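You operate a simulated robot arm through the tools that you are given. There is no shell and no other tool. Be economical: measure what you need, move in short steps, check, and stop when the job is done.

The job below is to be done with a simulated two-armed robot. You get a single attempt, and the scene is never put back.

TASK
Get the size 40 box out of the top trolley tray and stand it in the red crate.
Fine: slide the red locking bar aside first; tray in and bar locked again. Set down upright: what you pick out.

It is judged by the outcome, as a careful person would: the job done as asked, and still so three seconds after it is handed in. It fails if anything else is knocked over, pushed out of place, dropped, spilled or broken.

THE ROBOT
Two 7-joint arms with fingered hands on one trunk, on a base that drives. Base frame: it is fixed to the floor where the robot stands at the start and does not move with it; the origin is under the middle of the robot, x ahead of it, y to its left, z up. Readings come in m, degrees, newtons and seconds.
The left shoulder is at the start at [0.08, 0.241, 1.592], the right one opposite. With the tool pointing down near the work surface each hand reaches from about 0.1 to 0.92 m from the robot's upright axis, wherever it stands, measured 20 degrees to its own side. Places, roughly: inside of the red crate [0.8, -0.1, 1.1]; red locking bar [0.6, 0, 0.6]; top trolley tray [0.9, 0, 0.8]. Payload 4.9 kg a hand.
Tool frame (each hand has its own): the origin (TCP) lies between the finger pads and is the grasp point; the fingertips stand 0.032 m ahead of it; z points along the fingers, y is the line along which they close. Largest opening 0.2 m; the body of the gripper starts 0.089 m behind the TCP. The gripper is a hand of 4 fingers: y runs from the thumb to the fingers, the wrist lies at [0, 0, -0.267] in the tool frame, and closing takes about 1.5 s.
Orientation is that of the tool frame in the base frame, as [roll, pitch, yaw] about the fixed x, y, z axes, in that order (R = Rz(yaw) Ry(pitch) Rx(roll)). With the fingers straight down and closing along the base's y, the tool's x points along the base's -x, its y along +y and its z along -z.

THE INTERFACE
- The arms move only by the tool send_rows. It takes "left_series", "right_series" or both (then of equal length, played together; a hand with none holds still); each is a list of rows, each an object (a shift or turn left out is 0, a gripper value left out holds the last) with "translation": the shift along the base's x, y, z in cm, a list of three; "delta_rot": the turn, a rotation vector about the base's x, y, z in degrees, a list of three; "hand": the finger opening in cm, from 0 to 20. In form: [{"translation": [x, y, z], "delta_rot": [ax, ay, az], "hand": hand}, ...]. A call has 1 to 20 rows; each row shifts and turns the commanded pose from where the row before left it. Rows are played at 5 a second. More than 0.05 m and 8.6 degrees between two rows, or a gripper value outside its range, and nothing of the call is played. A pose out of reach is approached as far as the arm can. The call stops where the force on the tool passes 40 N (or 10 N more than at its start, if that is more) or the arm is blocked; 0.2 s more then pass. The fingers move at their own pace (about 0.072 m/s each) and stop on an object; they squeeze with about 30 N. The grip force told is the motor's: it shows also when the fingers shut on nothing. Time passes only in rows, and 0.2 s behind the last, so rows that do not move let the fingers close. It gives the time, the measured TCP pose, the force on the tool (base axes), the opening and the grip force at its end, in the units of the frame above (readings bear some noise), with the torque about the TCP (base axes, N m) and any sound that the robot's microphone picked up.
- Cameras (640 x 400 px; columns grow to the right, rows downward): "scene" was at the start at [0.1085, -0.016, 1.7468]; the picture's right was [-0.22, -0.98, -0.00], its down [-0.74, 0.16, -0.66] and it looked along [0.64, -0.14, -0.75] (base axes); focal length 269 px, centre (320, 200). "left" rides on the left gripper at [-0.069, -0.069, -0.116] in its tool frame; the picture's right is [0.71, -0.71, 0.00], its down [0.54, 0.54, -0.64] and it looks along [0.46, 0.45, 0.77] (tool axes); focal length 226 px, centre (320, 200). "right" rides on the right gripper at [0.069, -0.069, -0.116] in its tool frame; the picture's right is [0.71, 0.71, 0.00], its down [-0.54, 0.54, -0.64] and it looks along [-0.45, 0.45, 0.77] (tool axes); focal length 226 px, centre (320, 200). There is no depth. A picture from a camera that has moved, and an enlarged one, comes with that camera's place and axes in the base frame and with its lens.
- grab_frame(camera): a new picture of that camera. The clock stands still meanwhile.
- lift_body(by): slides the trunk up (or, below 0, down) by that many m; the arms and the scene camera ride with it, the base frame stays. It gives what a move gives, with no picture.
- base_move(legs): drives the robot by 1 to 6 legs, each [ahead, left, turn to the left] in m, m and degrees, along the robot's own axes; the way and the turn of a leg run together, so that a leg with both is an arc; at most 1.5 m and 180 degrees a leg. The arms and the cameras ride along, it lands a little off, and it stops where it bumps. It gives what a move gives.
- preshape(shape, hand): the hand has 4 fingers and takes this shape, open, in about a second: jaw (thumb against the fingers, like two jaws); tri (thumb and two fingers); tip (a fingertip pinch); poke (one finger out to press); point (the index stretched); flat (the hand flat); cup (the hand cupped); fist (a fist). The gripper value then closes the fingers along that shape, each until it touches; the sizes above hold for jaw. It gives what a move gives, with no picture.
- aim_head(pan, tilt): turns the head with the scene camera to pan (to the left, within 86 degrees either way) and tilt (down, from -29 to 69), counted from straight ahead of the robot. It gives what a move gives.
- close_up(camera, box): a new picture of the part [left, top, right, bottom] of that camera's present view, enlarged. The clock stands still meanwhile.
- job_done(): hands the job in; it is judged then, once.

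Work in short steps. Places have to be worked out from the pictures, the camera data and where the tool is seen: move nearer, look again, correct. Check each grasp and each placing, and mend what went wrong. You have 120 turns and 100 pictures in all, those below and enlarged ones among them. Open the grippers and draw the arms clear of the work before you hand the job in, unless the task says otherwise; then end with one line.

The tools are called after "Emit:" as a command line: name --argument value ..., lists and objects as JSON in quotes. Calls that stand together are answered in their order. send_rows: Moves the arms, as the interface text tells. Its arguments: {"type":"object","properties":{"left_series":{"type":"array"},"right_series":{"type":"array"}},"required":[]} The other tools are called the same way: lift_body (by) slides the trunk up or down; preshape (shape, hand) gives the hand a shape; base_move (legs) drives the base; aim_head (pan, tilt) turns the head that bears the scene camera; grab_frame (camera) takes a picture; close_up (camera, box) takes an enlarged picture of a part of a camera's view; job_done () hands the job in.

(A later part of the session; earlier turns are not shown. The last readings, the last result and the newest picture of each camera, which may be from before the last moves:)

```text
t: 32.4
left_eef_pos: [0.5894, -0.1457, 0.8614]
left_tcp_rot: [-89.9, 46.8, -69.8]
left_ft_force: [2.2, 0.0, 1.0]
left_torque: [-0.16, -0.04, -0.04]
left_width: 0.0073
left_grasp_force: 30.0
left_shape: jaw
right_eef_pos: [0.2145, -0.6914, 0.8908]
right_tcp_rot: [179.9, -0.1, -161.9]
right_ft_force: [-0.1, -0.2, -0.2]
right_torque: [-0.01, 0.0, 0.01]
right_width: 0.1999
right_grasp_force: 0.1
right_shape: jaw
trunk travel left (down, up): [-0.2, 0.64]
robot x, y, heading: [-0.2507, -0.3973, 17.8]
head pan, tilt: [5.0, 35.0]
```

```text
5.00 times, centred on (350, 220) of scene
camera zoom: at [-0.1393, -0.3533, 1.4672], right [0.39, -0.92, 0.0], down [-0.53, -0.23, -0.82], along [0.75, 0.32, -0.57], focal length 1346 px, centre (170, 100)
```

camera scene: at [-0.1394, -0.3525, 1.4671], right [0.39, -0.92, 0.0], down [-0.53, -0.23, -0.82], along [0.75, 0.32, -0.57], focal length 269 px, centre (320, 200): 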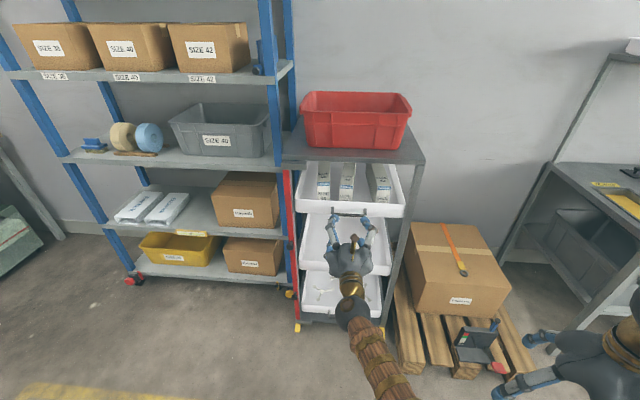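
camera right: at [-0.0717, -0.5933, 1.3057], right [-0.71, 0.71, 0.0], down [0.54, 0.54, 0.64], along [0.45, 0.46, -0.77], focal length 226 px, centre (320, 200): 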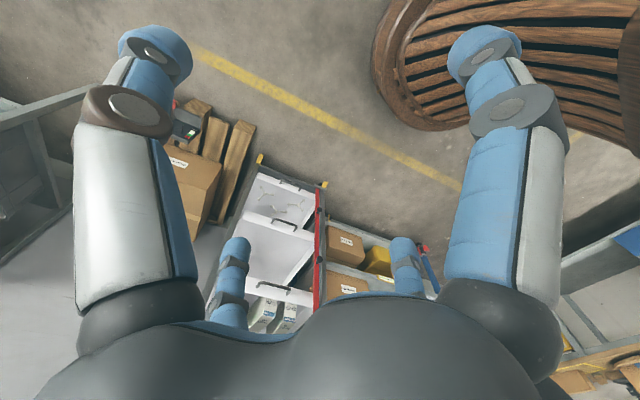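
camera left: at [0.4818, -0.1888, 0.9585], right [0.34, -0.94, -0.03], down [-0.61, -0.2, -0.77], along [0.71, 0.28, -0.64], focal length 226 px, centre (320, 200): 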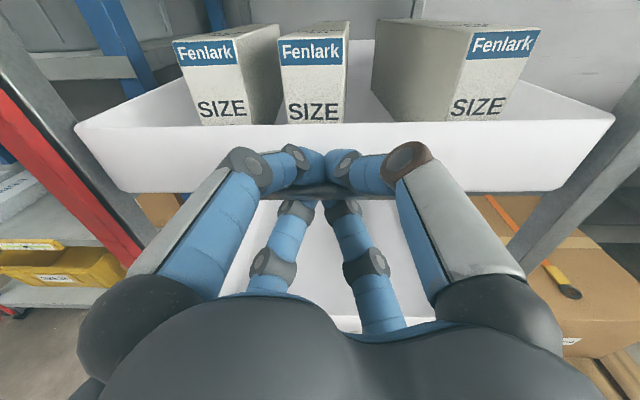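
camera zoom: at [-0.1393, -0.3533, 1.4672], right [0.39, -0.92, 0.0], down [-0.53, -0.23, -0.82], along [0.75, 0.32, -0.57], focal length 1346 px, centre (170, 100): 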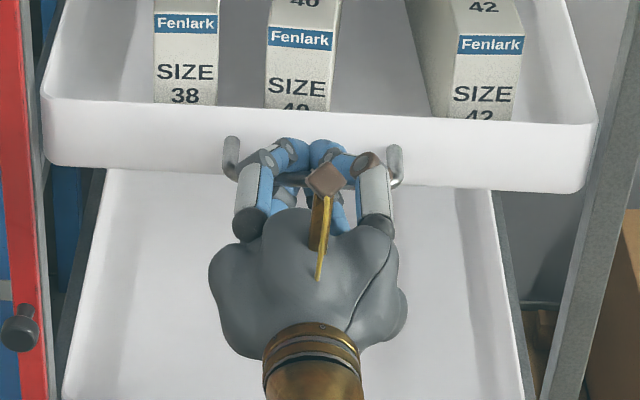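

The fingers are wrapped around the handle. I'll pull gently 6 cm and check.

Emit:
send_rows --left_series '[{"translation": [-0.94, -0.34, 0]}, {"translation": [-1.4, -0.51, 0]}, {"translation": [-1.4, -0.51, 0]}, {"translation": [-1.4, -0.51, 0]}, {"translation": [-0.47, -0.17, 0]}, {}]'

Emit:
grab_frame --camera "scene"

```text
t: 33.8
left_eef_pos: [0.5335, -0.1638, 0.8617]
left_tcp_rot: [-89.8, 46.9, -69.7]
left_ft_force: [0.1, 3.2, 3.1]
left_torque: [-0.17, -0.08, 0.01]
left_width: 0.0076
left_grasp_force: 30.1
left_shape: jaw
right_eef_pos: [0.2135, -0.6908, 0.8907]
right_tcp_rot: [179.9, -0.2, -161.7]
right_ft_force: [-0.4, -1.2, -0.4]
right_torque: [0.01, -0.01, 0.05]
right_width: 0.1999
right_grasp_force: 0.1
right_shape: jaw
trunk travel left (down, up): [-0.2, 0.64]
robot x, y, heading: [-0.2493, -0.3964, 18.3]
head pan, tilt: [5.0, 35.0]
```

```text
61 pictures are left
camera scene: at [-0.14, -0.3529, 1.4672], right [0.39, -0.92, 0.0], down [-0.53, -0.23, -0.82], along [0.75, 0.32, -0.57], focal length 269 px, centre (320, 200)
```

scene: 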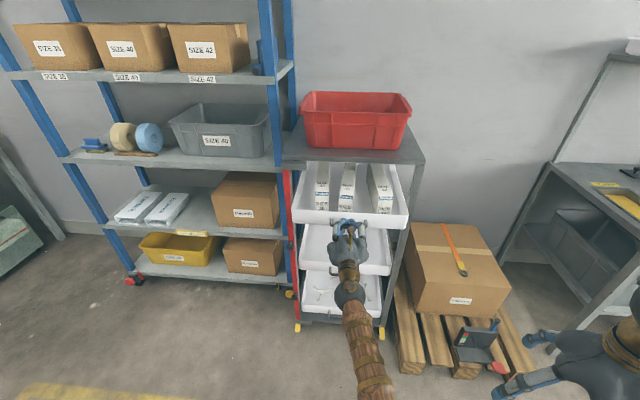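

The tray slides out smoothly. I'll pull a further 22 cm.

Emit:
send_rows --left_series '[{"translation": [-0.94, -0.34, 0]}, {"translation": [-1.5, -0.55, 0]}, {"translation": [-1.5, -0.55, 0]}, {"translation": [-1.5, -0.55, 0]}, {"translation": [-1.5, -0.55, 0]}, {"translation": [-1.5, -0.55, 0]}, {"translation": [-1.5, -0.55, 0]}, {"translation": [-1.5, -0.55, 0]}, {"translation": [-1.5, -0.55, 0]}, {"translation": [-1.5, -0.55, 0]}, {"translation": [-1.5, -0.55, 0]}, {"translation": [-1.5, -0.55, 0]}, {"translation": [-1.5, -0.55, 0]}, {"translation": [-1.5, -0.55, 0]}, {"translation": [-0.94, -0.34, 0]}, {}]'

Emit:
grab_frame --camera "scene"

```text
t: 37.2
left_eef_pos: [0.33, -0.2394, 0.8571]
left_tcp_rot: [-90.4, 47.2, -69.6]
left_ft_force: [-4.3, 16.1, 25.0]
left_torque: [-0.74, -0.24, -0.01]
left_width: 0.0076
left_grasp_force: 30.1
left_shape: jaw
right_eef_pos: [0.2224, -0.6926, 0.8847]
right_tcp_rot: [179.6, -0.6, -161.7]
right_ft_force: [-0.9, 0.4, -0.7]
right_torque: [0.02, 0.0, -0.04]
right_width: 0.1999
right_grasp_force: 0.1
right_shape: jaw
trunk travel left (down, up): [-0.2, 0.64]
robot x, y, heading: [-0.2505, -0.3943, 18.0]
head pan, tilt: [5.0, 35.0]
```

```text
60 pictures are left
camera scene: at [-0.1253, -0.3568, 1.4661], right [0.39, -0.92, -0.01], down [-0.54, -0.22, -0.81], along [0.75, 0.32, -0.58], focal length 269 px, centre (320, 200)
```

scene: 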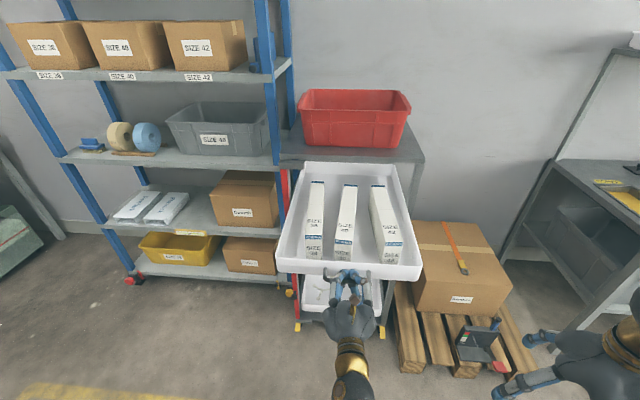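

The tray is out about 28 cm and all three boxes are standing. I'll release the handle gently and withdraw the left hand to the left.

Emit:
send_rows --left_series '[{"hand": 4}, {"hand": 10}, {}, {}, {}, {"translation": [-2.8, -1.0, 0]}, {"translation": [-2.8, -1.0, 0]}, {"translation": [-2.8, -1.0, 0]}]'

Emit:
close_up --camera "scene" --box '[265, 150, 425, 310]'

```text
t: 39.2
left_eef_pos: [0.2466, -0.2519, 0.8438]
left_tcp_rot: [-87.8, 52.8, -68.5]
left_ft_force: [-0.4, -0.2, 0.0]
left_torque: [0.01, 0.02, -0.02]
left_width: 0.1002
left_grasp_force: 0.1
left_shape: jaw
right_eef_pos: [0.224, -0.6992, 0.882]
right_tcp_rot: [179.1, -0.7, -162.0]
right_ft_force: [0.0, -0.3, 0.1]
right_torque: [0.03, 0.01, -0.04]
right_width: 0.1998
right_grasp_force: 0.1
right_shape: jaw
trunk travel left (down, up): [-0.2, 0.64]
robot x, y, heading: [-0.2522, -0.3992, 18.0]
head pan, tilt: [5.0, 35.0]
stopped in row 8 (left hand): the arm was blocked; the commanded pose is now the measured one
```

```text
2.50 times, centred on (345, 230) of scene
camera zoom: at [-0.1218, -0.3648, 1.4667], right [0.39, -0.92, -0.01], down [-0.54, -0.22, -0.81], along [0.75, 0.33, -0.58], focal length 673 px, centre (258, 125)
```

zoom: 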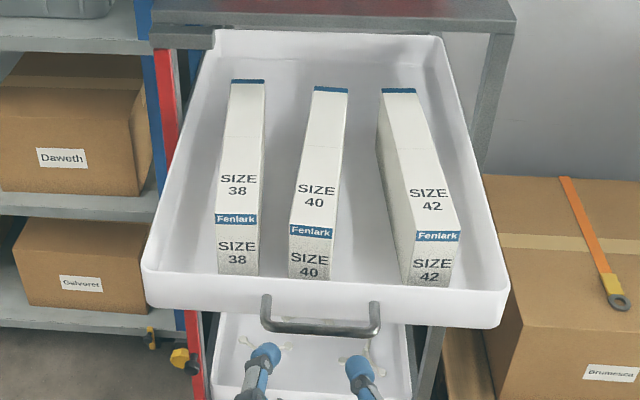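

The left arm is blocked by something on its own side, and the robot is leaning a little. I'll look down before moving it.

Emit:
aim_head --pan 15 --tilt 65

Emit:
grab_frame --camera "scene"

```text
t: 40.1
left_eef_pos: [0.2457, -0.2503, 0.8438]
left_tcp_rot: [-88.0, 52.8, -68.6]
left_ft_force: [-0.1, -0.5, -0.1]
left_torque: [0.01, -0.02, 0.01]
left_width: 0.0997
left_grasp_force: 0.1
left_shape: jaw
right_eef_pos: [0.2235, -0.6982, 0.8809]
right_tcp_rot: [179.2, -0.6, -161.9]
right_ft_force: [-0.3, -0.4, -0.1]
right_torque: [0.02, 0.01, 0.02]
right_width: 0.1999
right_grasp_force: 0.0
right_shape: jaw
trunk travel left (down, up): [-0.2, 0.64]
robot x, y, heading: [-0.2529, -0.3972, 18.1]
head pan, tilt: [15.0, 65.0]
```

```text
58 pictures are left
camera scene: at [-0.1523, -0.3658, 1.4271], right [0.55, -0.84, -0.01], down [-0.76, -0.49, -0.42], along [0.34, 0.24, -0.91], focal length 269 px, centre (320, 200)
```

scene: 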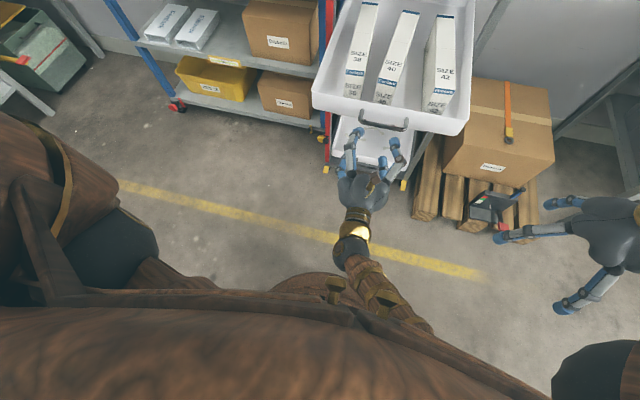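

The left forearm is pressed against the robot's own torso. I'll move that hand sideways to the left, in front of the tray, to free it.

Emit:
send_rows --left_series '[{"translation": [-1.2, 3.3, 0]}, {"translation": [-1.2, 3.3, 0]}, {"translation": [-1.2, 3.3, 0]}, {"translation": [-1.2, 3.3, 0]}, {"translation": [-1.2, 3.3, 0]}, {"translation": [-1.2, 3.3, 0]}, {"translation": [-1.2, 3.3, 0]}, {"translation": [-1.2, 3.3, 0]}, {"translation": [-1.2, 3.3, 0]}, {"translation": [-1.2, 3.3, 0]}, {}]'

Emit:
grab_frame --camera "scene"

```text
t: 42.5
left_eef_pos: [0.1503, 0.0834, 0.8646]
left_tcp_rot: [-87.1, 51.8, -68.1]
left_ft_force: [-0.2, 0.1, 0.3]
left_torque: [0.0, 0.02, -0.02]
left_width: 0.1
left_grasp_force: 0.1
left_shape: jaw
left hand out of reach, approached as far as the arm can: row 3, 4, 5, 6, 7
right_eef_pos: [0.2126, -0.6929, 0.8902]
right_tcp_rot: [179.8, -0.1, -161.9]
right_ft_force: [-0.5, 0.2, 0.3]
right_torque: [0.02, 0.0, 0.0]
right_width: 0.2
right_grasp_force: 0.0
right_shape: jaw
trunk travel left (down, up): [-0.2, 0.64]
robot x, y, heading: [-0.2453, -0.3978, 18.2]
head pan, tilt: [15.0, 65.0]
```

```text
57 pictures are left
camera scene: at [-0.1704, -0.3552, 1.4274], right [0.55, -0.84, 0.0], down [-0.76, -0.5, -0.42], along [0.35, 0.23, -0.91], focal length 269 px, centre (320, 200)
```

scene: 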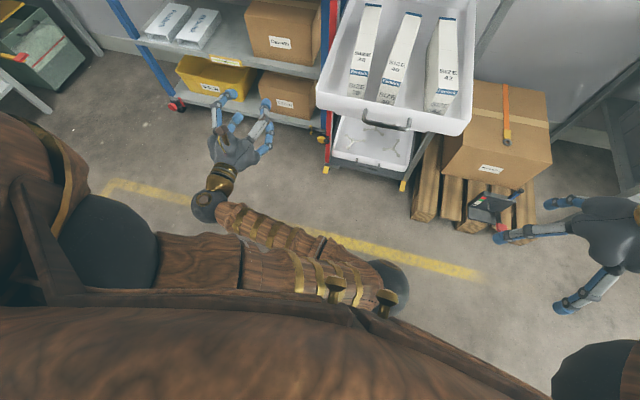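

The left arm is free and the robot stands straight again. I'll zoom on the boxes from this steep view to locate box 40.

Emit:
close_up --camera "scene" --box '[310, 0, 480, 140]'

Emit:
aim_head --pan 5 --tilt 40

Emit:
close_up --camera "scene" --box '[250, 60, 430, 280]'

```text
2.86 times, centred on (395, 70) of scene
camera zoom: at [-0.1704, -0.3552, 1.4274], right [0.55, -0.84, 0.0], down [-0.76, -0.5, -0.42], along [0.35, 0.23, -0.91], focal length 769 px, centre (106, 571)
```

zoom: 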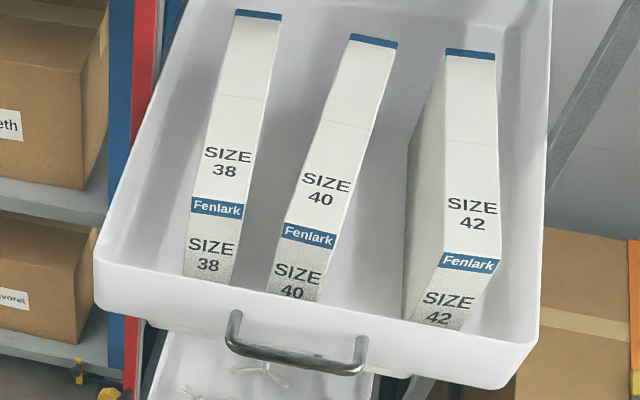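

```text
t: 43.4
left_eef_pos: [0.1513, 0.0847, 0.8647]
left_tcp_rot: [-87.2, 51.7, -68.2]
left_ft_force: [0.0, -0.3, 0.4]
left_torque: [0.0, 0.0, -0.03]
left_width: 0.0999
left_grasp_force: 0.1
left_shape: jaw
right_eef_pos: [0.2136, -0.6919, 0.8901]
right_tcp_rot: [179.9, -0.1, -161.9]
right_ft_force: [0.1, -0.1, 0.5]
right_torque: [0.03, 0.01, 0.0]
right_width: 0.1998
right_grasp_force: 0.0
right_shape: jaw
trunk travel left (down, up): [-0.2, 0.64]
robot x, y, heading: [-0.2506, -0.3996, 18.1]
head pan, tilt: [5.0, 40.0]
```

```text
1.82 times, centred on (340, 170) of scene
camera zoom: at [-0.1424, -0.3544, 1.4595], right [0.39, -0.92, 0.0], down [-0.59, -0.25, -0.77], along [0.7, 0.3, -0.64], focal length 489 px, centre (284, 254)
```

zoom: 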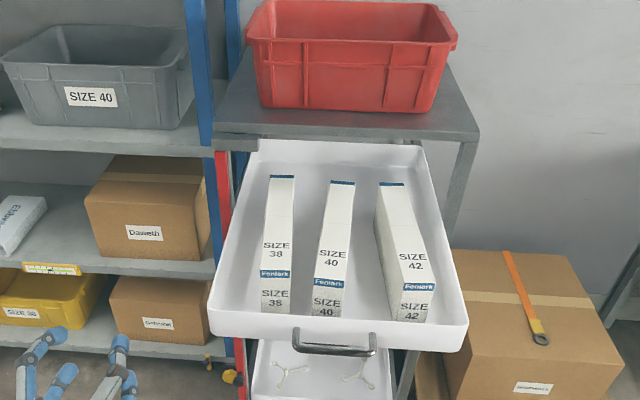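

From both views box 40's top is about 4.5 cm wide and 27 cm long. It runs along about 14° from roughly (0.37, -0.21) to (0.64, -0.14), with its top near z≈0.96. I'll raise the trunk, then bring the right hand above the box's front half with its digits turned 45° to straddle it.

Emit:
lift_body --by 0.2

Emit:
send_rows --right_series '[{"translation": [2, 4.2, 0.5], "delta_rot": [0, 0, -8.2], "hand": 11}, {"translation": [2, 4.2, 0.5], "delta_rot": [0, 0, -8.2]}, {"translation": [2, 4.2, 0.5], "delta_rot": [0, 0, -8.2]}, {"translation": [2, 4.2, 0.5], "delta_rot": [0, 0, -8.2]}, {"translation": [2, 4.2, 0.5], "delta_rot": [0, 0, -8.2]}, {"translation": [2, 4.2, 0.5], "delta_rot": [0, 0, -8.2]}, {"translation": [2, 4.2, 0]}, {"translation": [2, 4.2, 0]}, {"translation": [2, 4.2, 0]}, {"translation": [2, 4.2, 0]}, {}]'

Emit:
grab_frame --camera "right"

Emit:
grab_frame --camera "scene"

```text
t: 45.6
left_eef_pos: [0.1513, 0.0833, 1.0639]
left_tcp_rot: [-87.2, 51.7, -68.2]
left_ft_force: [-0.1, -0.3, -0.3]
left_torque: [-0.04, 0.0, 0.03]
left_width: 0.1
left_grasp_force: 0.0
left_shape: jaw
right_eef_pos: [0.2126, -0.6919, 1.0908]
right_tcp_rot: [179.8, -0.1, -161.9]
right_ft_force: [0.0, 0.5, 0.7]
right_torque: [0.01, -0.02, 0.02]
right_width: 0.1996
right_grasp_force: 0.0
right_shape: jaw
trunk travel left (down, up): [-0.4, 0.44]
robot x, y, heading: [-0.2492, -0.399, 18.5]
head pan, tilt: [5.0, 40.0]
```

```text
t: 48.0
left_eef_pos: [0.1501, 0.0841, 1.0638]
left_tcp_rot: [-87.0, 52.0, -68.2]
left_ft_force: [0.1, -0.7, -0.2]
left_torque: [-0.01, 0.01, 0.03]
left_width: 0.1001
left_grasp_force: 0.1
left_shape: jaw
right_eef_pos: [0.4153, -0.2726, 1.1201]
right_tcp_rot: [179.8, -0.1, 148.9]
right_ft_force: [0.1, -0.3, 0.3]
right_torque: [0.03, -0.03, -0.01]
right_width: 0.1106
right_grasp_force: 0.1
right_shape: jaw
trunk travel left (down, up): [-0.4, 0.44]
robot x, y, heading: [-0.2494, -0.397, 18.1]
head pan, tilt: [5.0, 40.0]
```

```text
54 pictures are left
camera right: at [0.3198, -0.2966, 1.2349], right [-0.24, 0.97, 0.0], down [0.74, 0.18, 0.64], along [0.62, 0.16, -0.77], focal length 226 px, centre (320, 200)
```

right: 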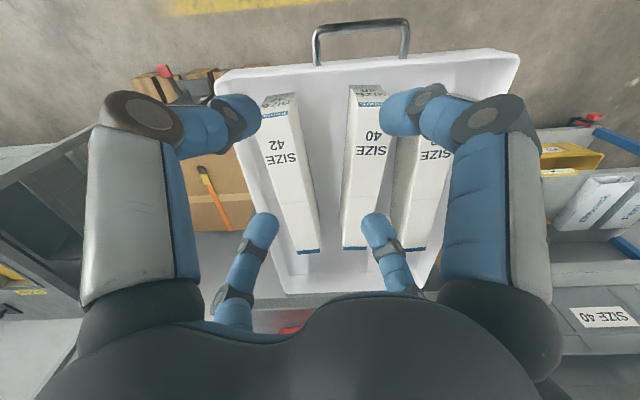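

```text
53 pictures are left
camera scene: at [-0.1427, -0.356, 1.6597], right [0.39, -0.92, 0.0], down [-0.59, -0.25, -0.77], along [0.7, 0.3, -0.64], focal length 269 px, centre (320, 200)
```

scene: 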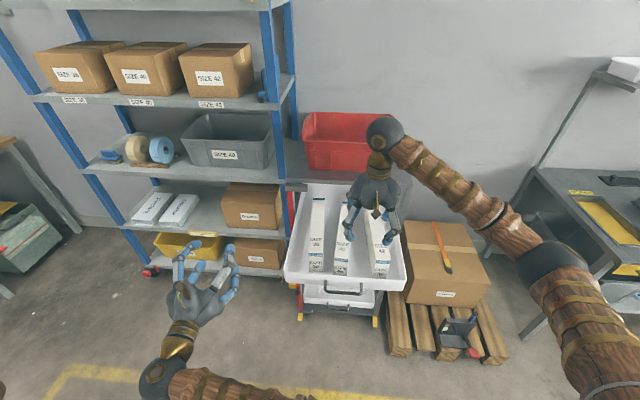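

Box 40 lies just left of the tool axis, and its top seems to be near z≈1.0. I'll zoom the right camera to pin this down.

Emit:
close_up --camera "right" --box '[240, 60, 460, 270]'

Emit:
close_up --camera "scene" --box '[280, 120, 420, 310]'

```text
1.90 times, centred on (350, 165) of right
camera zoom: at [0.3198, -0.2966, 1.2349], right [-0.24, 0.97, 0.0], down [0.74, 0.18, 0.64], along [0.62, 0.16, -0.77], focal length 431 px, centre (263, 267)
```

zoom: 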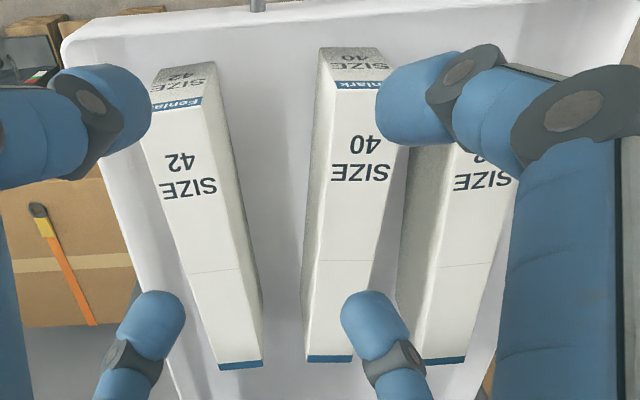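

```text
2.11 times, centred on (350, 215) of scene
camera zoom: at [-0.1427, -0.356, 1.6597], right [0.39, -0.92, 0.0], down [-0.59, -0.25, -0.77], along [0.7, 0.3, -0.64], focal length 567 px, centre (257, 168)
```

zoom: 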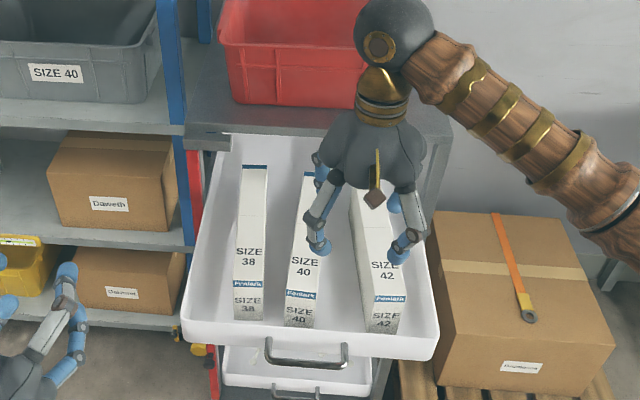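

My estimate is now: box 40 from (0.38, -0.21) to (0.62, -0.15), top z≈0.97. I'll move over a grip point at about (0.465, -0.187), go down to z 1.06, and look.

Emit:
send_rows --right_series '[{"translation": [2.5, 4.2, 0], "hand": 11}, {"translation": [2.5, 4.3, 0]}, {"translation": [0, 0, -3]}, {"translation": [0, 0, -3]}, {}]'

Emit:
grab_frame --camera "right"

Emit:
close_up --camera "scene" --box '[280, 120, 420, 310]'

```text
t: 49.2
left_eef_pos: [0.151, 0.0837, 1.064]
left_tcp_rot: [-87.2, 51.9, -68.0]
left_ft_force: [0.8, 0.2, 0.3]
left_torque: [-0.03, 0.04, 0.01]
left_width: 0.0999
left_grasp_force: 0.0
left_shape: jaw
right_eef_pos: [0.4632, -0.1865, 1.0618]
right_tcp_rot: [179.9, -0.2, 148.8]
right_ft_force: [0.3, -0.7, 0.4]
right_torque: [0.02, -0.01, 0.02]
right_width: 0.1102
right_grasp_force: 0.1
right_shape: jaw
trunk travel left (down, up): [-0.4, 0.44]
robot x, y, heading: [-0.2484, -0.4012, 18.1]
head pan, tilt: [5.0, 40.0]
```

```text
50 pictures are left
camera right: at [0.3682, -0.2109, 1.1769], right [-0.24, 0.97, 0.0], down [0.74, 0.18, 0.64], along [0.62, 0.16, -0.77], focal length 226 px, centre (320, 200)
```

right: 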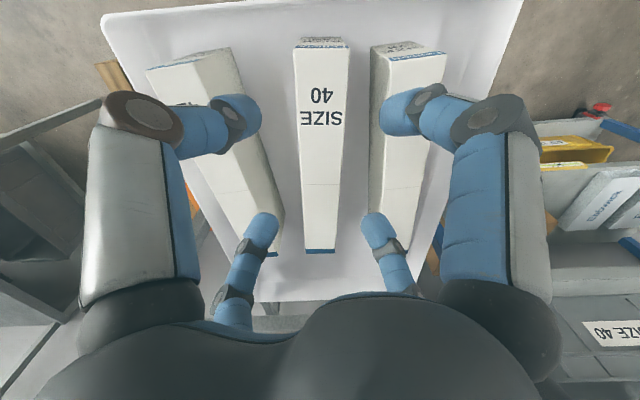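

```text
2.11 times, centred on (350, 215) of scene
camera zoom: at [-0.1425, -0.3539, 1.6596], right [0.39, -0.92, 0.0], down [-0.59, -0.25, -0.77], along [0.7, 0.3, -0.64], focal length 567 px, centre (257, 168)
```

zoom: 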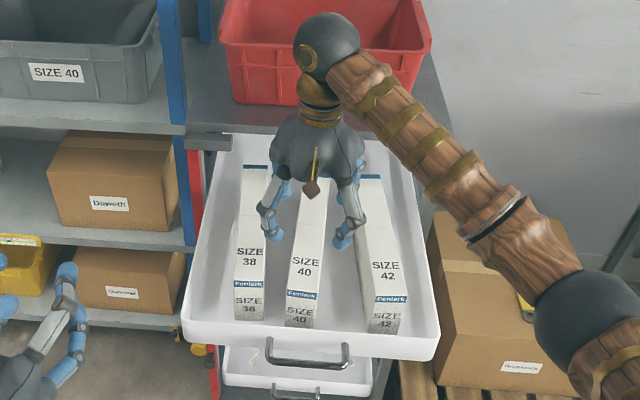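

The hand is centred over box 40. The gap to box 38 is only about 3.5 cm, so I'll narrow to 8.5 cm, go down to just above the box tops, and look again.

Emit:
send_rows --right_series '[{"hand": 8.5}, {}, {"translation": [0, 0, -2]}, {"translation": [0, 0, -2]}, {}]'

Emit:
close_up --camera "right" --box '[180, 20, 460, 270]'

Emit:
close_up --camera "scene" --box '[310, 160, 410, 270]'

```text
t: 50.4
left_eef_pos: [0.1511, 0.0821, 1.0649]
left_tcp_rot: [-87.3, 51.9, -68.3]
left_ft_force: [0.6, 0.0, 0.5]
left_torque: [0.01, -0.02, -0.01]
left_width: 0.1
left_grasp_force: 0.0
left_shape: jaw
right_eef_pos: [0.4632, -0.1856, 1.02]
right_tcp_rot: [179.9, -0.1, 148.9]
right_ft_force: [0.0, 0.1, -0.3]
right_torque: [0.0, 0.0, 0.01]
right_width: 0.0854
right_grasp_force: 0.1
right_shape: jaw
trunk travel left (down, up): [-0.4, 0.44]
robot x, y, heading: [-0.2514, -0.3975, 18.2]
head pan, tilt: [5.0, 40.0]
```

```text
1.60 times, centred on (320, 145) of right
camera zoom: at [0.3679, -0.2105, 1.1352], right [-0.24, 0.97, 0.0], down [0.74, 0.18, 0.64], along [0.62, 0.16, -0.77], focal length 362 px, centre (320, 288)
```

zoom: 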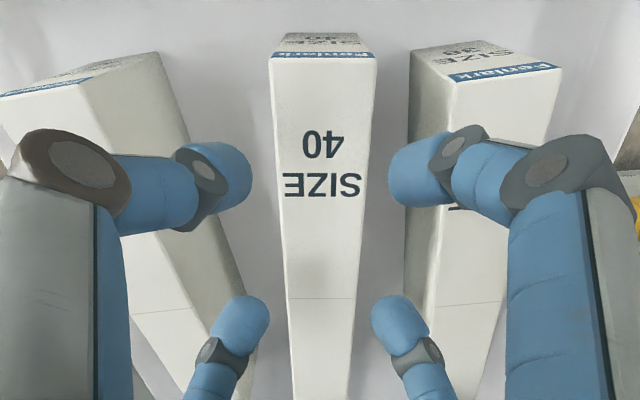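

```text
3.64 times, centred on (360, 215) of scene
camera zoom: at [-0.1424, -0.3545, 1.6596], right [0.39, -0.92, 0.0], down [-0.59, -0.25, -0.77], along [0.7, 0.3, -0.64], focal length 979 px, centre (174, 146)
```

zoom: 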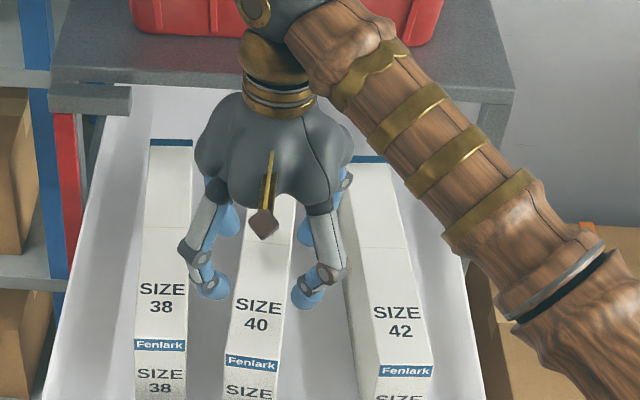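

Depth from the box width gives a top at z≈0.97, with the tips now at 0.988. I'll narrow to 7.5 cm, go down 2 cm, and check the finger clearances.

Emit:
send_rows --right_series '[{"hand": 7.5}, {}, {"translation": [0, 0, -1]}, {"translation": [0, 0, -1]}, {}]'

Emit:
close_up --camera "right" --box '[180, 20, 460, 270]'

```text
t: 51.6
left_eef_pos: [0.1501, 0.0846, 1.0633]
left_tcp_rot: [-87.2, 51.8, -68.2]
left_ft_force: [0.1, 0.5, 0.4]
left_torque: [-0.01, -0.02, 0.0]
left_width: 0.1001
left_grasp_force: 0.0
left_shape: jaw
right_eef_pos: [0.4633, -0.1845, 1.0008]
right_tcp_rot: [179.8, -0.1, 149.0]
right_ft_force: [0.8, -0.3, -0.8]
right_torque: [-0.03, 0.02, -0.01]
right_width: 0.0756
right_grasp_force: 0.0
right_shape: jaw
trunk travel left (down, up): [-0.4, 0.44]
robot x, y, heading: [-0.2487, -0.398, 18.5]
head pan, tilt: [5.0, 40.0]
```

```text
1.60 times, centred on (320, 145) of right
camera zoom: at [0.3681, -0.2105, 1.1157], right [-0.24, 0.97, 0.0], down [0.74, 0.18, 0.64], along [0.62, 0.16, -0.77], focal length 362 px, centre (320, 288)
```

zoom: 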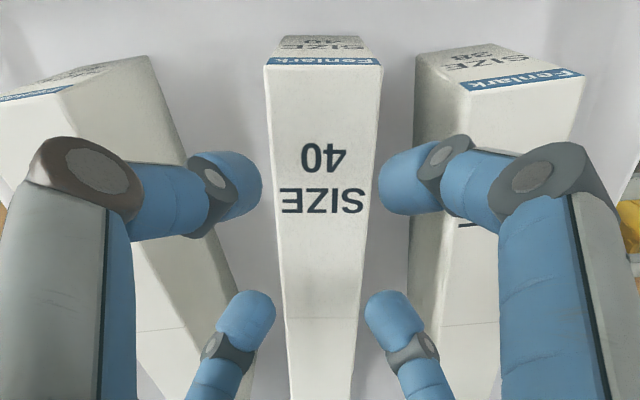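

The tips line up with the gaps. I'll open slightly to 8 cm and ease down 2.3 cm so the tips sit beside the box.

Emit:
send_rows --right_series '[{"hand": 8}, {}, {"translation": [0, 0, -0.8]}, {"translation": [0, 0, -0.8]}, {"translation": [0, 0, -0.7]}, {}]'

Emit:
close_up --camera "right" --box '[180, 20, 460, 270]'

Emit:
close_up --camera "scene" --box '[310, 160, 410, 270]'

```text
t: 53.0
left_eef_pos: [0.1502, 0.084, 1.064]
left_tcp_rot: [-87.2, 51.7, -68.2]
left_ft_force: [0.3, 0.3, 0.1]
left_torque: [0.02, 0.01, -0.03]
left_width: 0.1001
left_grasp_force: 0.1
left_shape: jaw
right_eef_pos: [0.464, -0.1856, 0.9766]
right_tcp_rot: [179.9, -0.1, 148.9]
right_ft_force: [0.4, 0.0, 0.2]
right_torque: [-0.01, 0.01, 0.03]
right_width: 0.0796
right_grasp_force: 0.0
right_shape: jaw
trunk travel left (down, up): [-0.4, 0.44]
robot x, y, heading: [-0.2519, -0.4001, 18.1]
head pan, tilt: [5.0, 40.0]
```

```text
1.60 times, centred on (320, 145) of right
camera zoom: at [0.369, -0.2107, 1.0923], right [-0.24, 0.97, 0.0], down [0.74, 0.18, 0.64], along [0.62, 0.16, -0.77], focal length 362 px, centre (320, 288)
```

zoom: 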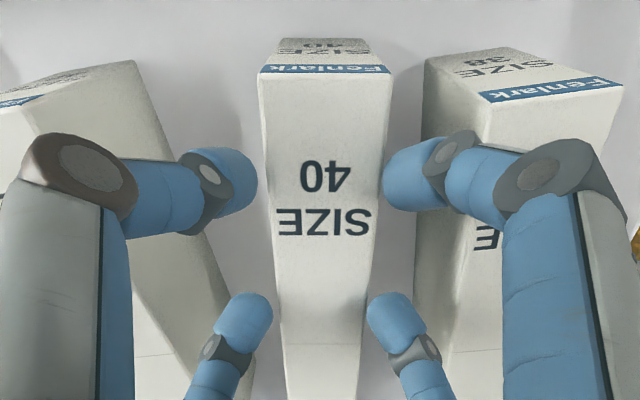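

```text
3.64 times, centred on (360, 215) of scene
camera zoom: at [-0.1421, -0.3541, 1.6596], right [0.39, -0.92, 0.0], down [-0.59, -0.25, -0.77], along [0.7, 0.3, -0.64], focal length 979 px, centre (174, 146)
```

zoom: 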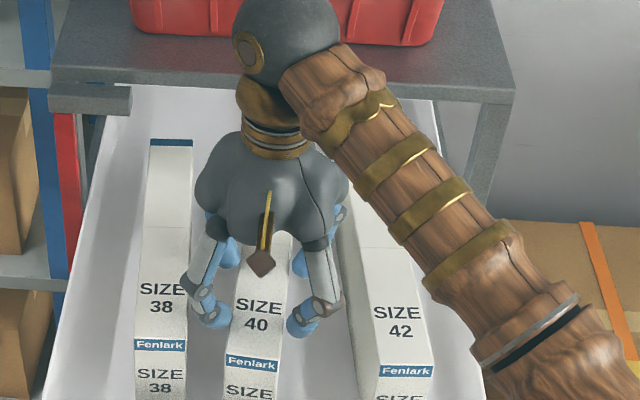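

There's no contact force, and the tips are about 1.5 cm below the box top. I'll go down another 1 cm and close the fingers.

Emit:
send_rows --right_series '[{"translation": [0, 0, -0.6]}, {"translation": [0, 0, -0.5]}, {"hand": 3}, {}, {}, {}, {}, {}, {}]'

Emit:
close_up --camera "right" --box '[180, 20, 460, 270]'

Emit:
close_up --camera "scene" --box '[310, 160, 410, 270]'

```text
t: 55.0
left_eef_pos: [0.1521, 0.0848, 1.0641]
left_tcp_rot: [-87.2, 51.8, -68.2]
left_ft_force: [0.8, 0.2, 0.0]
left_torque: [-0.02, 0.0, 0.0]
left_width: 0.0999
left_grasp_force: 0.0
left_shape: jaw
right_eef_pos: [0.4641, -0.186, 0.9658]
right_tcp_rot: [179.9, -0.1, 148.9]
right_ft_force: [1.0, 0.2, -0.3]
right_torque: [-0.02, 0.0, 0.03]
right_width: 0.0638
right_grasp_force: 30.3
right_shape: jaw
trunk travel left (down, up): [-0.4, 0.44]
robot x, y, heading: [-0.2502, -0.3974, 18.2]
head pan, tilt: [5.0, 40.0]
```

```text
1.60 times, centred on (320, 145) of right
camera zoom: at [0.3686, -0.2108, 1.0817], right [-0.24, 0.97, 0.0], down [0.74, 0.18, 0.64], along [0.62, 0.16, -0.77], focal length 362 px, centre (320, 288)
```

zoom: 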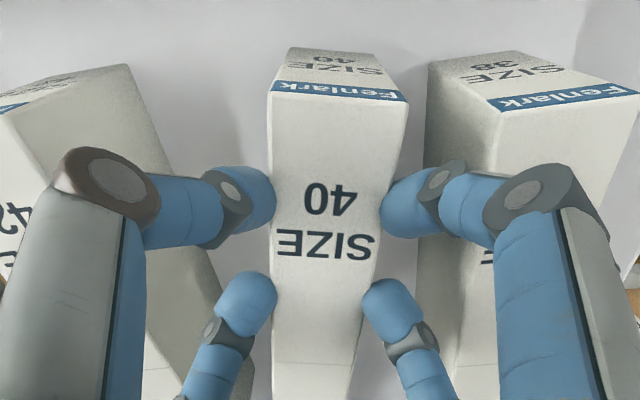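

```text
3.64 times, centred on (360, 215) of scene
camera zoom: at [-0.142, -0.3541, 1.6596], right [0.39, -0.92, 0.0], down [-0.59, -0.25, -0.77], along [0.7, 0.3, -0.64], focal length 979 px, centre (174, 146)
```

zoom: 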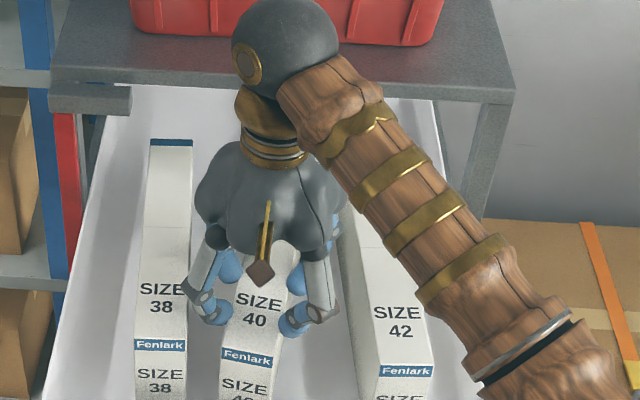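

The box is gripped with 30 N and turned slightly in yaw. I'll lift 3 cm slowly and check the hold.

Emit:
send_rows --right_series '[{"translation": [0, 0, 0.5]}, {"translation": [0, 0, 1]}, {"translation": [0, 0, 1.5]}, {}]'

Emit:
close_up --camera "scene" --box '[290, 150, 410, 300]'

Emit:
close_up --camera "right" --box '[180, 20, 460, 270]'

```text
t: 56.0
left_eef_pos: [0.152, 0.0835, 1.0639]
left_tcp_rot: [-87.2, 51.8, -68.1]
left_ft_force: [0.6, -0.7, 0.3]
left_torque: [-0.01, 0.0, 0.0]
left_width: 0.0999
left_grasp_force: 0.1
left_shape: jaw
right_eef_pos: [0.4631, -0.1872, 0.9968]
right_tcp_rot: [179.9, -0.1, 148.9]
right_ft_force: [0.0, -0.1, -1.5]
right_torque: [0.0, 0.12, 0.0]
right_width: 0.0636
right_grasp_force: 29.7
right_shape: jaw
trunk travel left (down, up): [-0.4, 0.44]
robot x, y, heading: [-0.2492, -0.3968, 18.4]
head pan, tilt: [5.0, 40.0]
```

```text
2.67 times, centred on (350, 225) of scene
camera zoom: at [-0.1418, -0.354, 1.6596], right [0.39, -0.92, 0.0], down [-0.59, -0.25, -0.77], along [0.7, 0.3, -0.64], focal length 718 px, centre (240, 133)
```

zoom: 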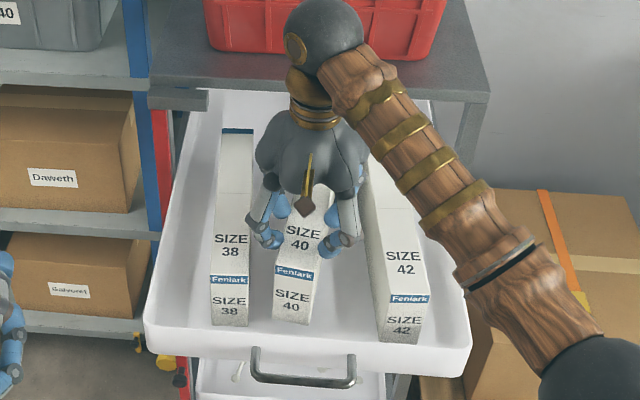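

```text
1.60 times, centred on (320, 145) of right
camera zoom: at [0.3686, -0.211, 1.1122], right [-0.24, 0.97, 0.0], down [0.74, 0.18, 0.64], along [0.62, 0.16, -0.77], focal length 362 px, centre (320, 288)
```

zoom: 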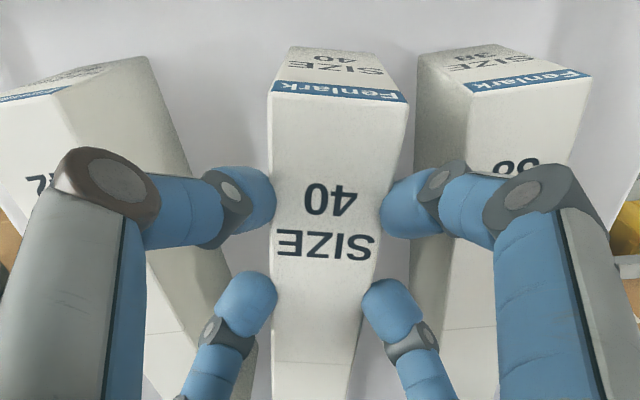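

The box holds well and is light. Its back end is still slightly under the trolley top, so I'll lift 2 cm more, draw it back 7 cm, and then lift.

Emit:
send_rows --right_series '[{"translation": [0, 0, 1]}, {"translation": [0, 0, 1]}, {"translation": [-1.7, -0.5, 0]}, {"translation": [-1.7, -0.5, 0.2]}, {"translation": [-1.7, -0.5, 0.3]}, {"translation": [-1.7, -0.5, 0.5]}, {}]'

Emit:
grab_frame --camera "scene"

```text
t: 57.6
left_eef_pos: [0.1512, 0.0845, 1.0638]
left_tcp_rot: [-87.2, 51.8, -68.2]
left_ft_force: [0.3, 0.9, 0.3]
left_torque: [0.03, -0.01, 0.0]
left_width: 0.1
left_grasp_force: 0.0
left_shape: jaw
right_eef_pos: [0.3965, -0.2051, 1.0251]
right_tcp_rot: [179.9, -0.1, 148.9]
right_ft_force: [0.6, -0.8, -1.5]
right_torque: [0.01, 0.13, 0.01]
right_width: 0.0636
right_grasp_force: 30.1
right_shape: jaw
trunk travel left (down, up): [-0.4, 0.44]
robot x, y, heading: [-0.2512, -0.3984, 18.3]
head pan, tilt: [5.0, 40.0]
```

```text
39 pictures are left
camera scene: at [-0.1416, -0.3537, 1.6595], right [0.39, -0.92, 0.0], down [-0.59, -0.25, -0.77], along [0.7, 0.3, -0.64], focal length 269 px, centre (320, 200)
```

scene: 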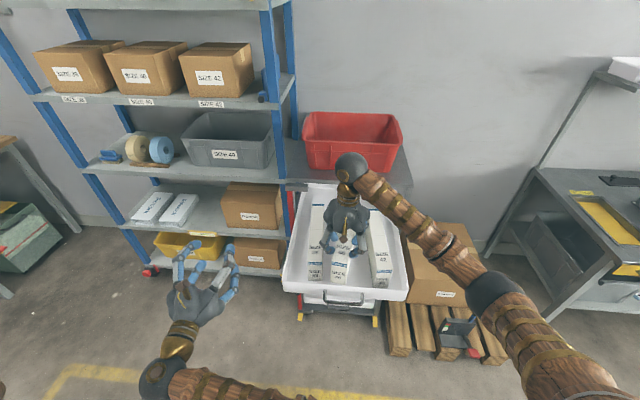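

The box clears the other boxes. The crate's interior, about 0.25 deep by 0.3 wide, needs the box across its width, so I'll turn it about 98° later. For now I'll lift it straight up and take it to a holding place on the right, turning it on the way.

Emit:
send_rows --right_series '[{"translation": [0, 0, 2]}, {"translation": [0, 0, 3]}, {"translation": [0, 0, 3]}, {"translation": [0, 0, 3]}, {"translation": [0, 0, 3]}, {"translation": [-1, -2, 1], "delta_rot": [0, 0, 6]}, {"translation": [-1, -2.5, 1], "delta_rot": [0, 0, 8.2]}, {"translation": [-1, -2.5, 1], "delta_rot": [0, 0, 8.2]}, {"translation": [-1, -2.5, 0], "delta_rot": [0, 0, 8.2]}, {"translation": [-1, -2.5, 0], "delta_rot": [0, 0, 8.2]}, {"translation": [-1, -2.5, 0], "delta_rot": [0, 0, 8.2]}, {"translation": [-1, -2.5, 0], "delta_rot": [0, 0, 8.2]}, {"translation": [-1, -2.5, 0], "delta_rot": [0, 0, 8.2]}, {"translation": [-1, -2.5, 0], "delta_rot": [0, 0, 8.2]}, {"delta_rot": [0, 0, 8.2]}, {"delta_rot": [0, 0, 8.2]}, {"delta_rot": [0, 0, 8.2]}, {}]'

Emit:
grab_frame --camera "scene"

```text
t: 61.4
left_eef_pos: [0.1505, 0.0842, 1.0631]
left_tcp_rot: [-87.3, 51.8, -68.2]
left_ft_force: [0.9, 0.5, -0.3]
left_torque: [-0.04, 0.01, 0.03]
left_width: 0.0996
left_grasp_force: 0.0
left_shape: jaw
right_eef_pos: [0.3074, -0.4252, 1.1963]
right_tcp_rot: [179.8, -0.1, -114.8]
right_ft_force: [0.4, 0.2, -2.6]
right_torque: [-0.11, -0.03, 0.04]
right_width: 0.0628
right_grasp_force: 30.8
right_shape: jaw
trunk travel left (down, up): [-0.4, 0.44]
robot x, y, heading: [-0.2479, -0.3964, 18.1]
head pan, tilt: [5.0, 40.0]
```

```text
38 pictures are left
camera scene: at [-0.1417, -0.3538, 1.6596], right [0.39, -0.92, 0.0], down [-0.59, -0.25, -0.77], along [0.7, 0.3, -0.64], focal length 269 px, centre (320, 200)
```

scene: 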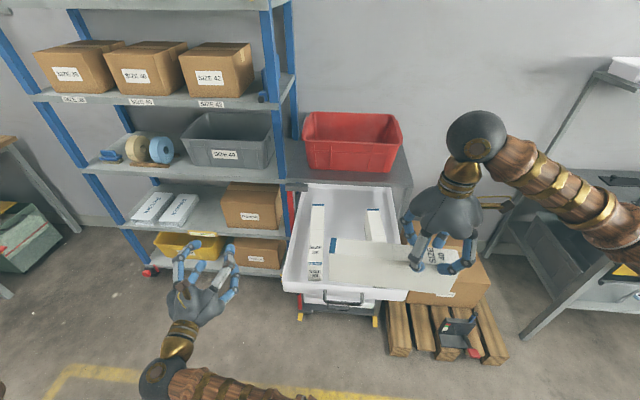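

The turned box is secure. I'll move it farther right, back the robot 0.1 m and lower the trunk 0.2 m so the left arm has comfortable room to push the tray in.

Emit:
send_rows --right_series '[{"translation": [0.3, -4, 1]}, {"translation": [0.3, -4, 1]}, {"translation": [0.3, -4, 1]}, {"translation": [0.3, -4, 1]}, {"translation": [0.3, -4, 1]}]'

Emit:
base_move --legs '[[-0.12, 0, 0]]'

Emit:
lift_body --by -0.2

Emit:
grab_frame --camera "scene"

```text
t: 62.6
left_eef_pos: [0.1503, 0.0817, 1.0662]
left_tcp_rot: [-87.1, 51.9, -68.1]
left_ft_force: [0.0, -1.0, 0.6]
left_torque: [0.02, -0.01, 0.05]
left_width: 0.1002
left_grasp_force: 0.2
left_shape: jaw
right_eef_pos: [0.3199, -0.6273, 1.2473]
right_tcp_rot: [179.8, 0.1, -114.8]
right_ft_force: [-0.8, 0.3, -1.0]
right_torque: [-0.12, -0.05, -0.01]
right_width: 0.0626
right_grasp_force: 30.0
right_shape: jaw
trunk travel left (down, up): [-0.4, 0.44]
robot x, y, heading: [-0.2494, -0.3985, 18.1]
head pan, tilt: [5.0, 40.0]
```

```text
t: 63.8
left_eef_pos: [0.037, 0.0473, 1.064]
left_tcp_rot: [-87.3, 51.8, -68.3]
left_ft_force: [0.4, 0.3, 0.5]
left_torque: [0.0, -0.01, 0.0]
left_width: 0.0999
left_grasp_force: 0.1
left_shape: jaw
right_eef_pos: [0.2078, -0.663, 1.2454]
right_tcp_rot: [179.7, 0.0, -114.9]
right_ft_force: [0.5, -0.7, -1.5]
right_torque: [-0.1, -0.04, 0.0]
right_width: 0.0626
right_grasp_force: 30.0
right_shape: jaw
trunk travel left (down, up): [-0.4, 0.44]
robot x, y, heading: [-0.3653, -0.4369, 18.2]
head pan, tilt: [5.0, 40.0]
```

```text
t: 66.0
left_eef_pos: [0.0373, 0.0471, 0.8646]
left_tcp_rot: [-87.2, 51.8, -68.1]
left_ft_force: [-0.1, -0.5, 0.8]
left_torque: [0.01, -0.01, 0.0]
left_width: 0.0998
left_grasp_force: 0.0
left_shape: jaw
right_eef_pos: [0.2058, -0.6621, 1.0468]
right_tcp_rot: [179.8, -0.2, -114.8]
right_ft_force: [0.0, 0.5, -0.9]
right_torque: [-0.09, -0.06, 0.0]
right_width: 0.0626
right_grasp_force: 30.1
right_shape: jaw
trunk travel left (down, up): [-0.2, 0.64]
robot x, y, heading: [-0.3654, -0.4351, 18.1]
head pan, tilt: [5.0, 40.0]
```

```text
37 pictures are left
camera scene: at [-0.2562, -0.3917, 1.4597], right [0.39, -0.92, 0.0], down [-0.59, -0.25, -0.77], along [0.7, 0.3, -0.64], focal length 269 px, centre (320, 200)
```

scene: 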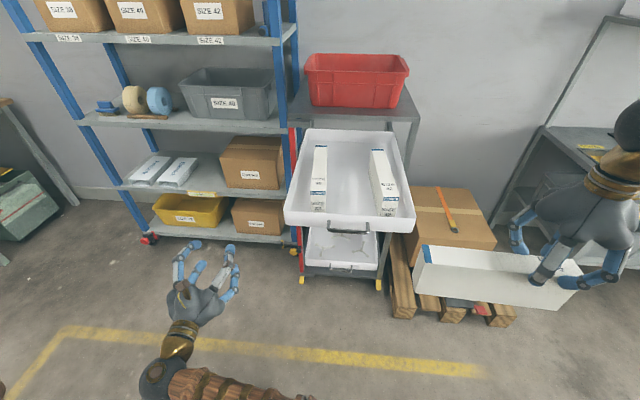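

The tray is fully in view with 38 and 42 still standing. I'll bring the left hand in front of the tray's handle.

Emit:
send_rows --left_series '[{"translation": [2.4, -3.5, 0]}, {"translation": [2.4, -3.5, 0]}, {"translation": [2.4, -3.5, 0]}, {"translation": [2.4, -3.5, 0]}, {"translation": [2.4, -3.5, 0]}, {"translation": [2.4, -3.5, 0]}, {"translation": [2.4, -3.5, 0]}, {"translation": [2.4, -3.5, 0]}, {"translation": [2.4, -3.5, 0]}, {}]'

Emit:
grab_frame --camera "left"

```text
t: 68.2
left_eef_pos: [0.2538, -0.2668, 0.8631]
left_tcp_rot: [-87.1, 51.8, -68.1]
left_ft_force: [1.2, 0.0, 0.2]
left_torque: [0.0, -0.03, 0.0]
left_width: 0.1002
left_grasp_force: 0.0
left_shape: jaw
right_eef_pos: [0.2054, -0.6626, 1.0457]
right_tcp_rot: [179.8, -0.2, -114.8]
right_ft_force: [0.8, -0.1, -2.1]
right_torque: [-0.12, -0.09, -0.02]
right_width: 0.0628
right_grasp_force: 29.8
right_shape: jaw
trunk travel left (down, up): [-0.2, 0.64]
robot x, y, heading: [-0.3633, -0.4384, 18.4]
head pan, tilt: [5.0, 40.0]
```

```text
36 pictures are left
camera left: at [0.145, -0.3186, 0.9557], right [0.34, -0.93, -0.12], down [-0.61, -0.12, -0.78], along [0.71, 0.34, -0.61], focal length 226 px, centre (320, 200)
```

left: 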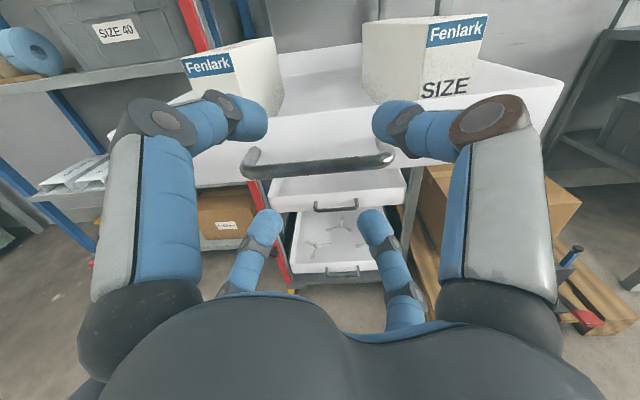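

The handle is centred ahead. I'll advance 7 cm to straddle it, close on it, and check.

Emit:
send_rows --left_series '[{"translation": [2.2, 0.8, -0.1]}, {"translation": [2.2, 0.8, -0.1]}, {"translation": [2.2, 0.8, 0]}, {"hand": 0.5}, {}, {}, {}, {}, {}, {}, {}]'

Emit:
grab_frame --camera "left"

```text
t: 70.6
left_eef_pos: [0.3185, -0.2477, 0.8701]
left_tcp_rot: [-85.9, 51.4, -67.4]
left_ft_force: [0.0, -1.2, 25.5]
left_torque: [-1.36, 0.21, -0.76]
left_width: 0.0517
left_grasp_force: 30.1
left_shape: jaw
right_eef_pos: [0.2053, -0.6641, 1.0461]
right_tcp_rot: [179.8, -0.1, -114.9]
right_ft_force: [0.7, -0.2, -1.9]
right_torque: [-0.14, -0.01, -0.05]
right_width: 0.0627
right_grasp_force: 29.7
right_shape: jaw
trunk travel left (down, up): [-0.2, 0.64]
robot x, y, heading: [-0.3658, -0.4345, 18.4]
head pan, tilt: [5.0, 40.0]
stopped in row 11 (left hand): the force on the tool passed its limit at 40 N (the readings are from after the stop); the commanded pose is now the measured one
```

```text
35 pictures are left
camera left: at [0.2094, -0.2987, 0.9606], right [0.33, -0.94, -0.11], down [-0.6, -0.12, -0.79], along [0.72, 0.33, -0.6], focal length 226 px, centre (320, 200)
```

left: 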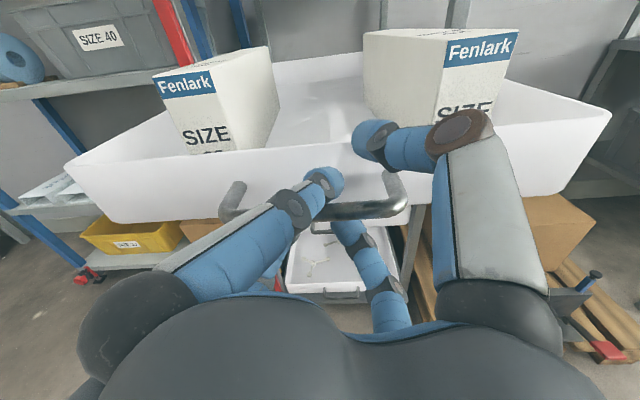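

The digits closed unevenly and one jammed on the tray front. I'll open, back off, and use a fist to push the tray in instead.

Emit:
send_rows --left_series '[{"hand": 10}, {}, {}, {"translation": [-2.8, -1, 0]}, {"translation": [-2.8, -1, 0]}, {"translation": [-2.8, -1, 0]}, {"translation": [-1.9, -0.7, 0]}]'

Emit:
preshape --hand "left" --shape "fist"

Emit:
grab_frame --camera "scene"

Emit:
grab_frame --camera "left"

```text
t: 72.2
left_eef_pos: [0.2261, -0.2795, 0.857]
left_tcp_rot: [-87.6, 52.1, -68.0]
left_ft_force: [0.2, -0.8, 0.1]
left_torque: [0.02, -0.02, 0.01]
left_width: 0.1
left_grasp_force: 0.0
left_shape: jaw
right_eef_pos: [0.2178, -0.6671, 1.0384]
right_tcp_rot: [179.1, -0.3, -114.9]
right_ft_force: [-0.3, -0.1, -1.6]
right_torque: [-0.12, -0.03, -0.01]
right_width: 0.0626
right_grasp_force: 29.5
right_shape: jaw
trunk travel left (down, up): [-0.2, 0.64]
robot x, y, heading: [-0.3673, -0.4374, 18.4]
head pan, tilt: [5.0, 40.0]
```

```text
t: 73.1
left_eef_pos: [0.2272, -0.2818, 0.8577]
left_tcp_rot: [-87.6, 52.0, -68.0]
left_ft_force: [0.2, 0.2, -0.6]
left_torque: [-0.01, 0.0, 0.0]
left_width: 0.0
left_grasp_force: 0.0
left_shape: fist
right_eef_pos: [0.2172, -0.667, 1.0377]
right_tcp_rot: [179.0, -0.2, -114.6]
right_ft_force: [-0.7, -0.6, -1.7]
right_torque: [-0.11, -0.03, -0.03]
right_width: 0.0624
right_grasp_force: 30.7
right_shape: jaw
trunk travel left (down, up): [-0.2, 0.64]
robot x, y, heading: [-0.3668, -0.4333, 18.2]
head pan, tilt: [5.0, 40.0]
```

```text
34 pictures are left
camera scene: at [-0.2387, -0.3963, 1.4582], right [0.39, -0.92, -0.01], down [-0.6, -0.25, -0.76], along [0.7, 0.3, -0.65], focal length 269 px, centre (320, 200)
```

scene: 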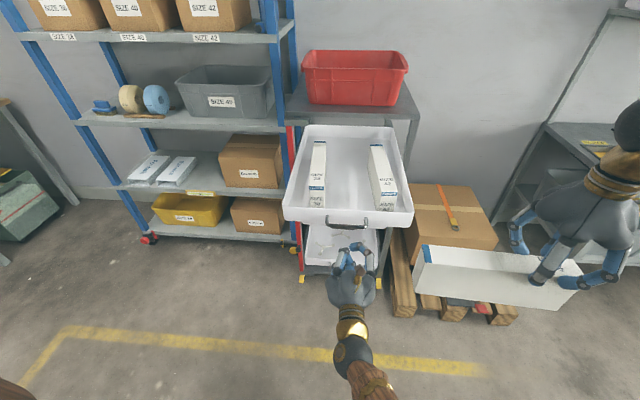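

```text
33 pictures are left
camera left: at [0.1188, -0.3338, 0.9511], right [0.34, -0.93, -0.12], down [-0.62, -0.12, -0.78], along [0.71, 0.34, -0.62], focal length 226 px, centre (320, 200)
```

left: 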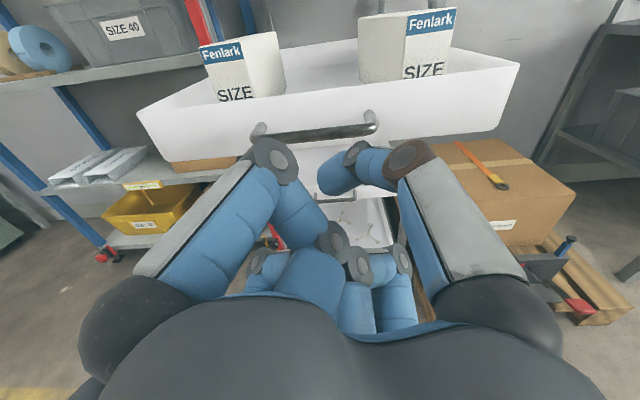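

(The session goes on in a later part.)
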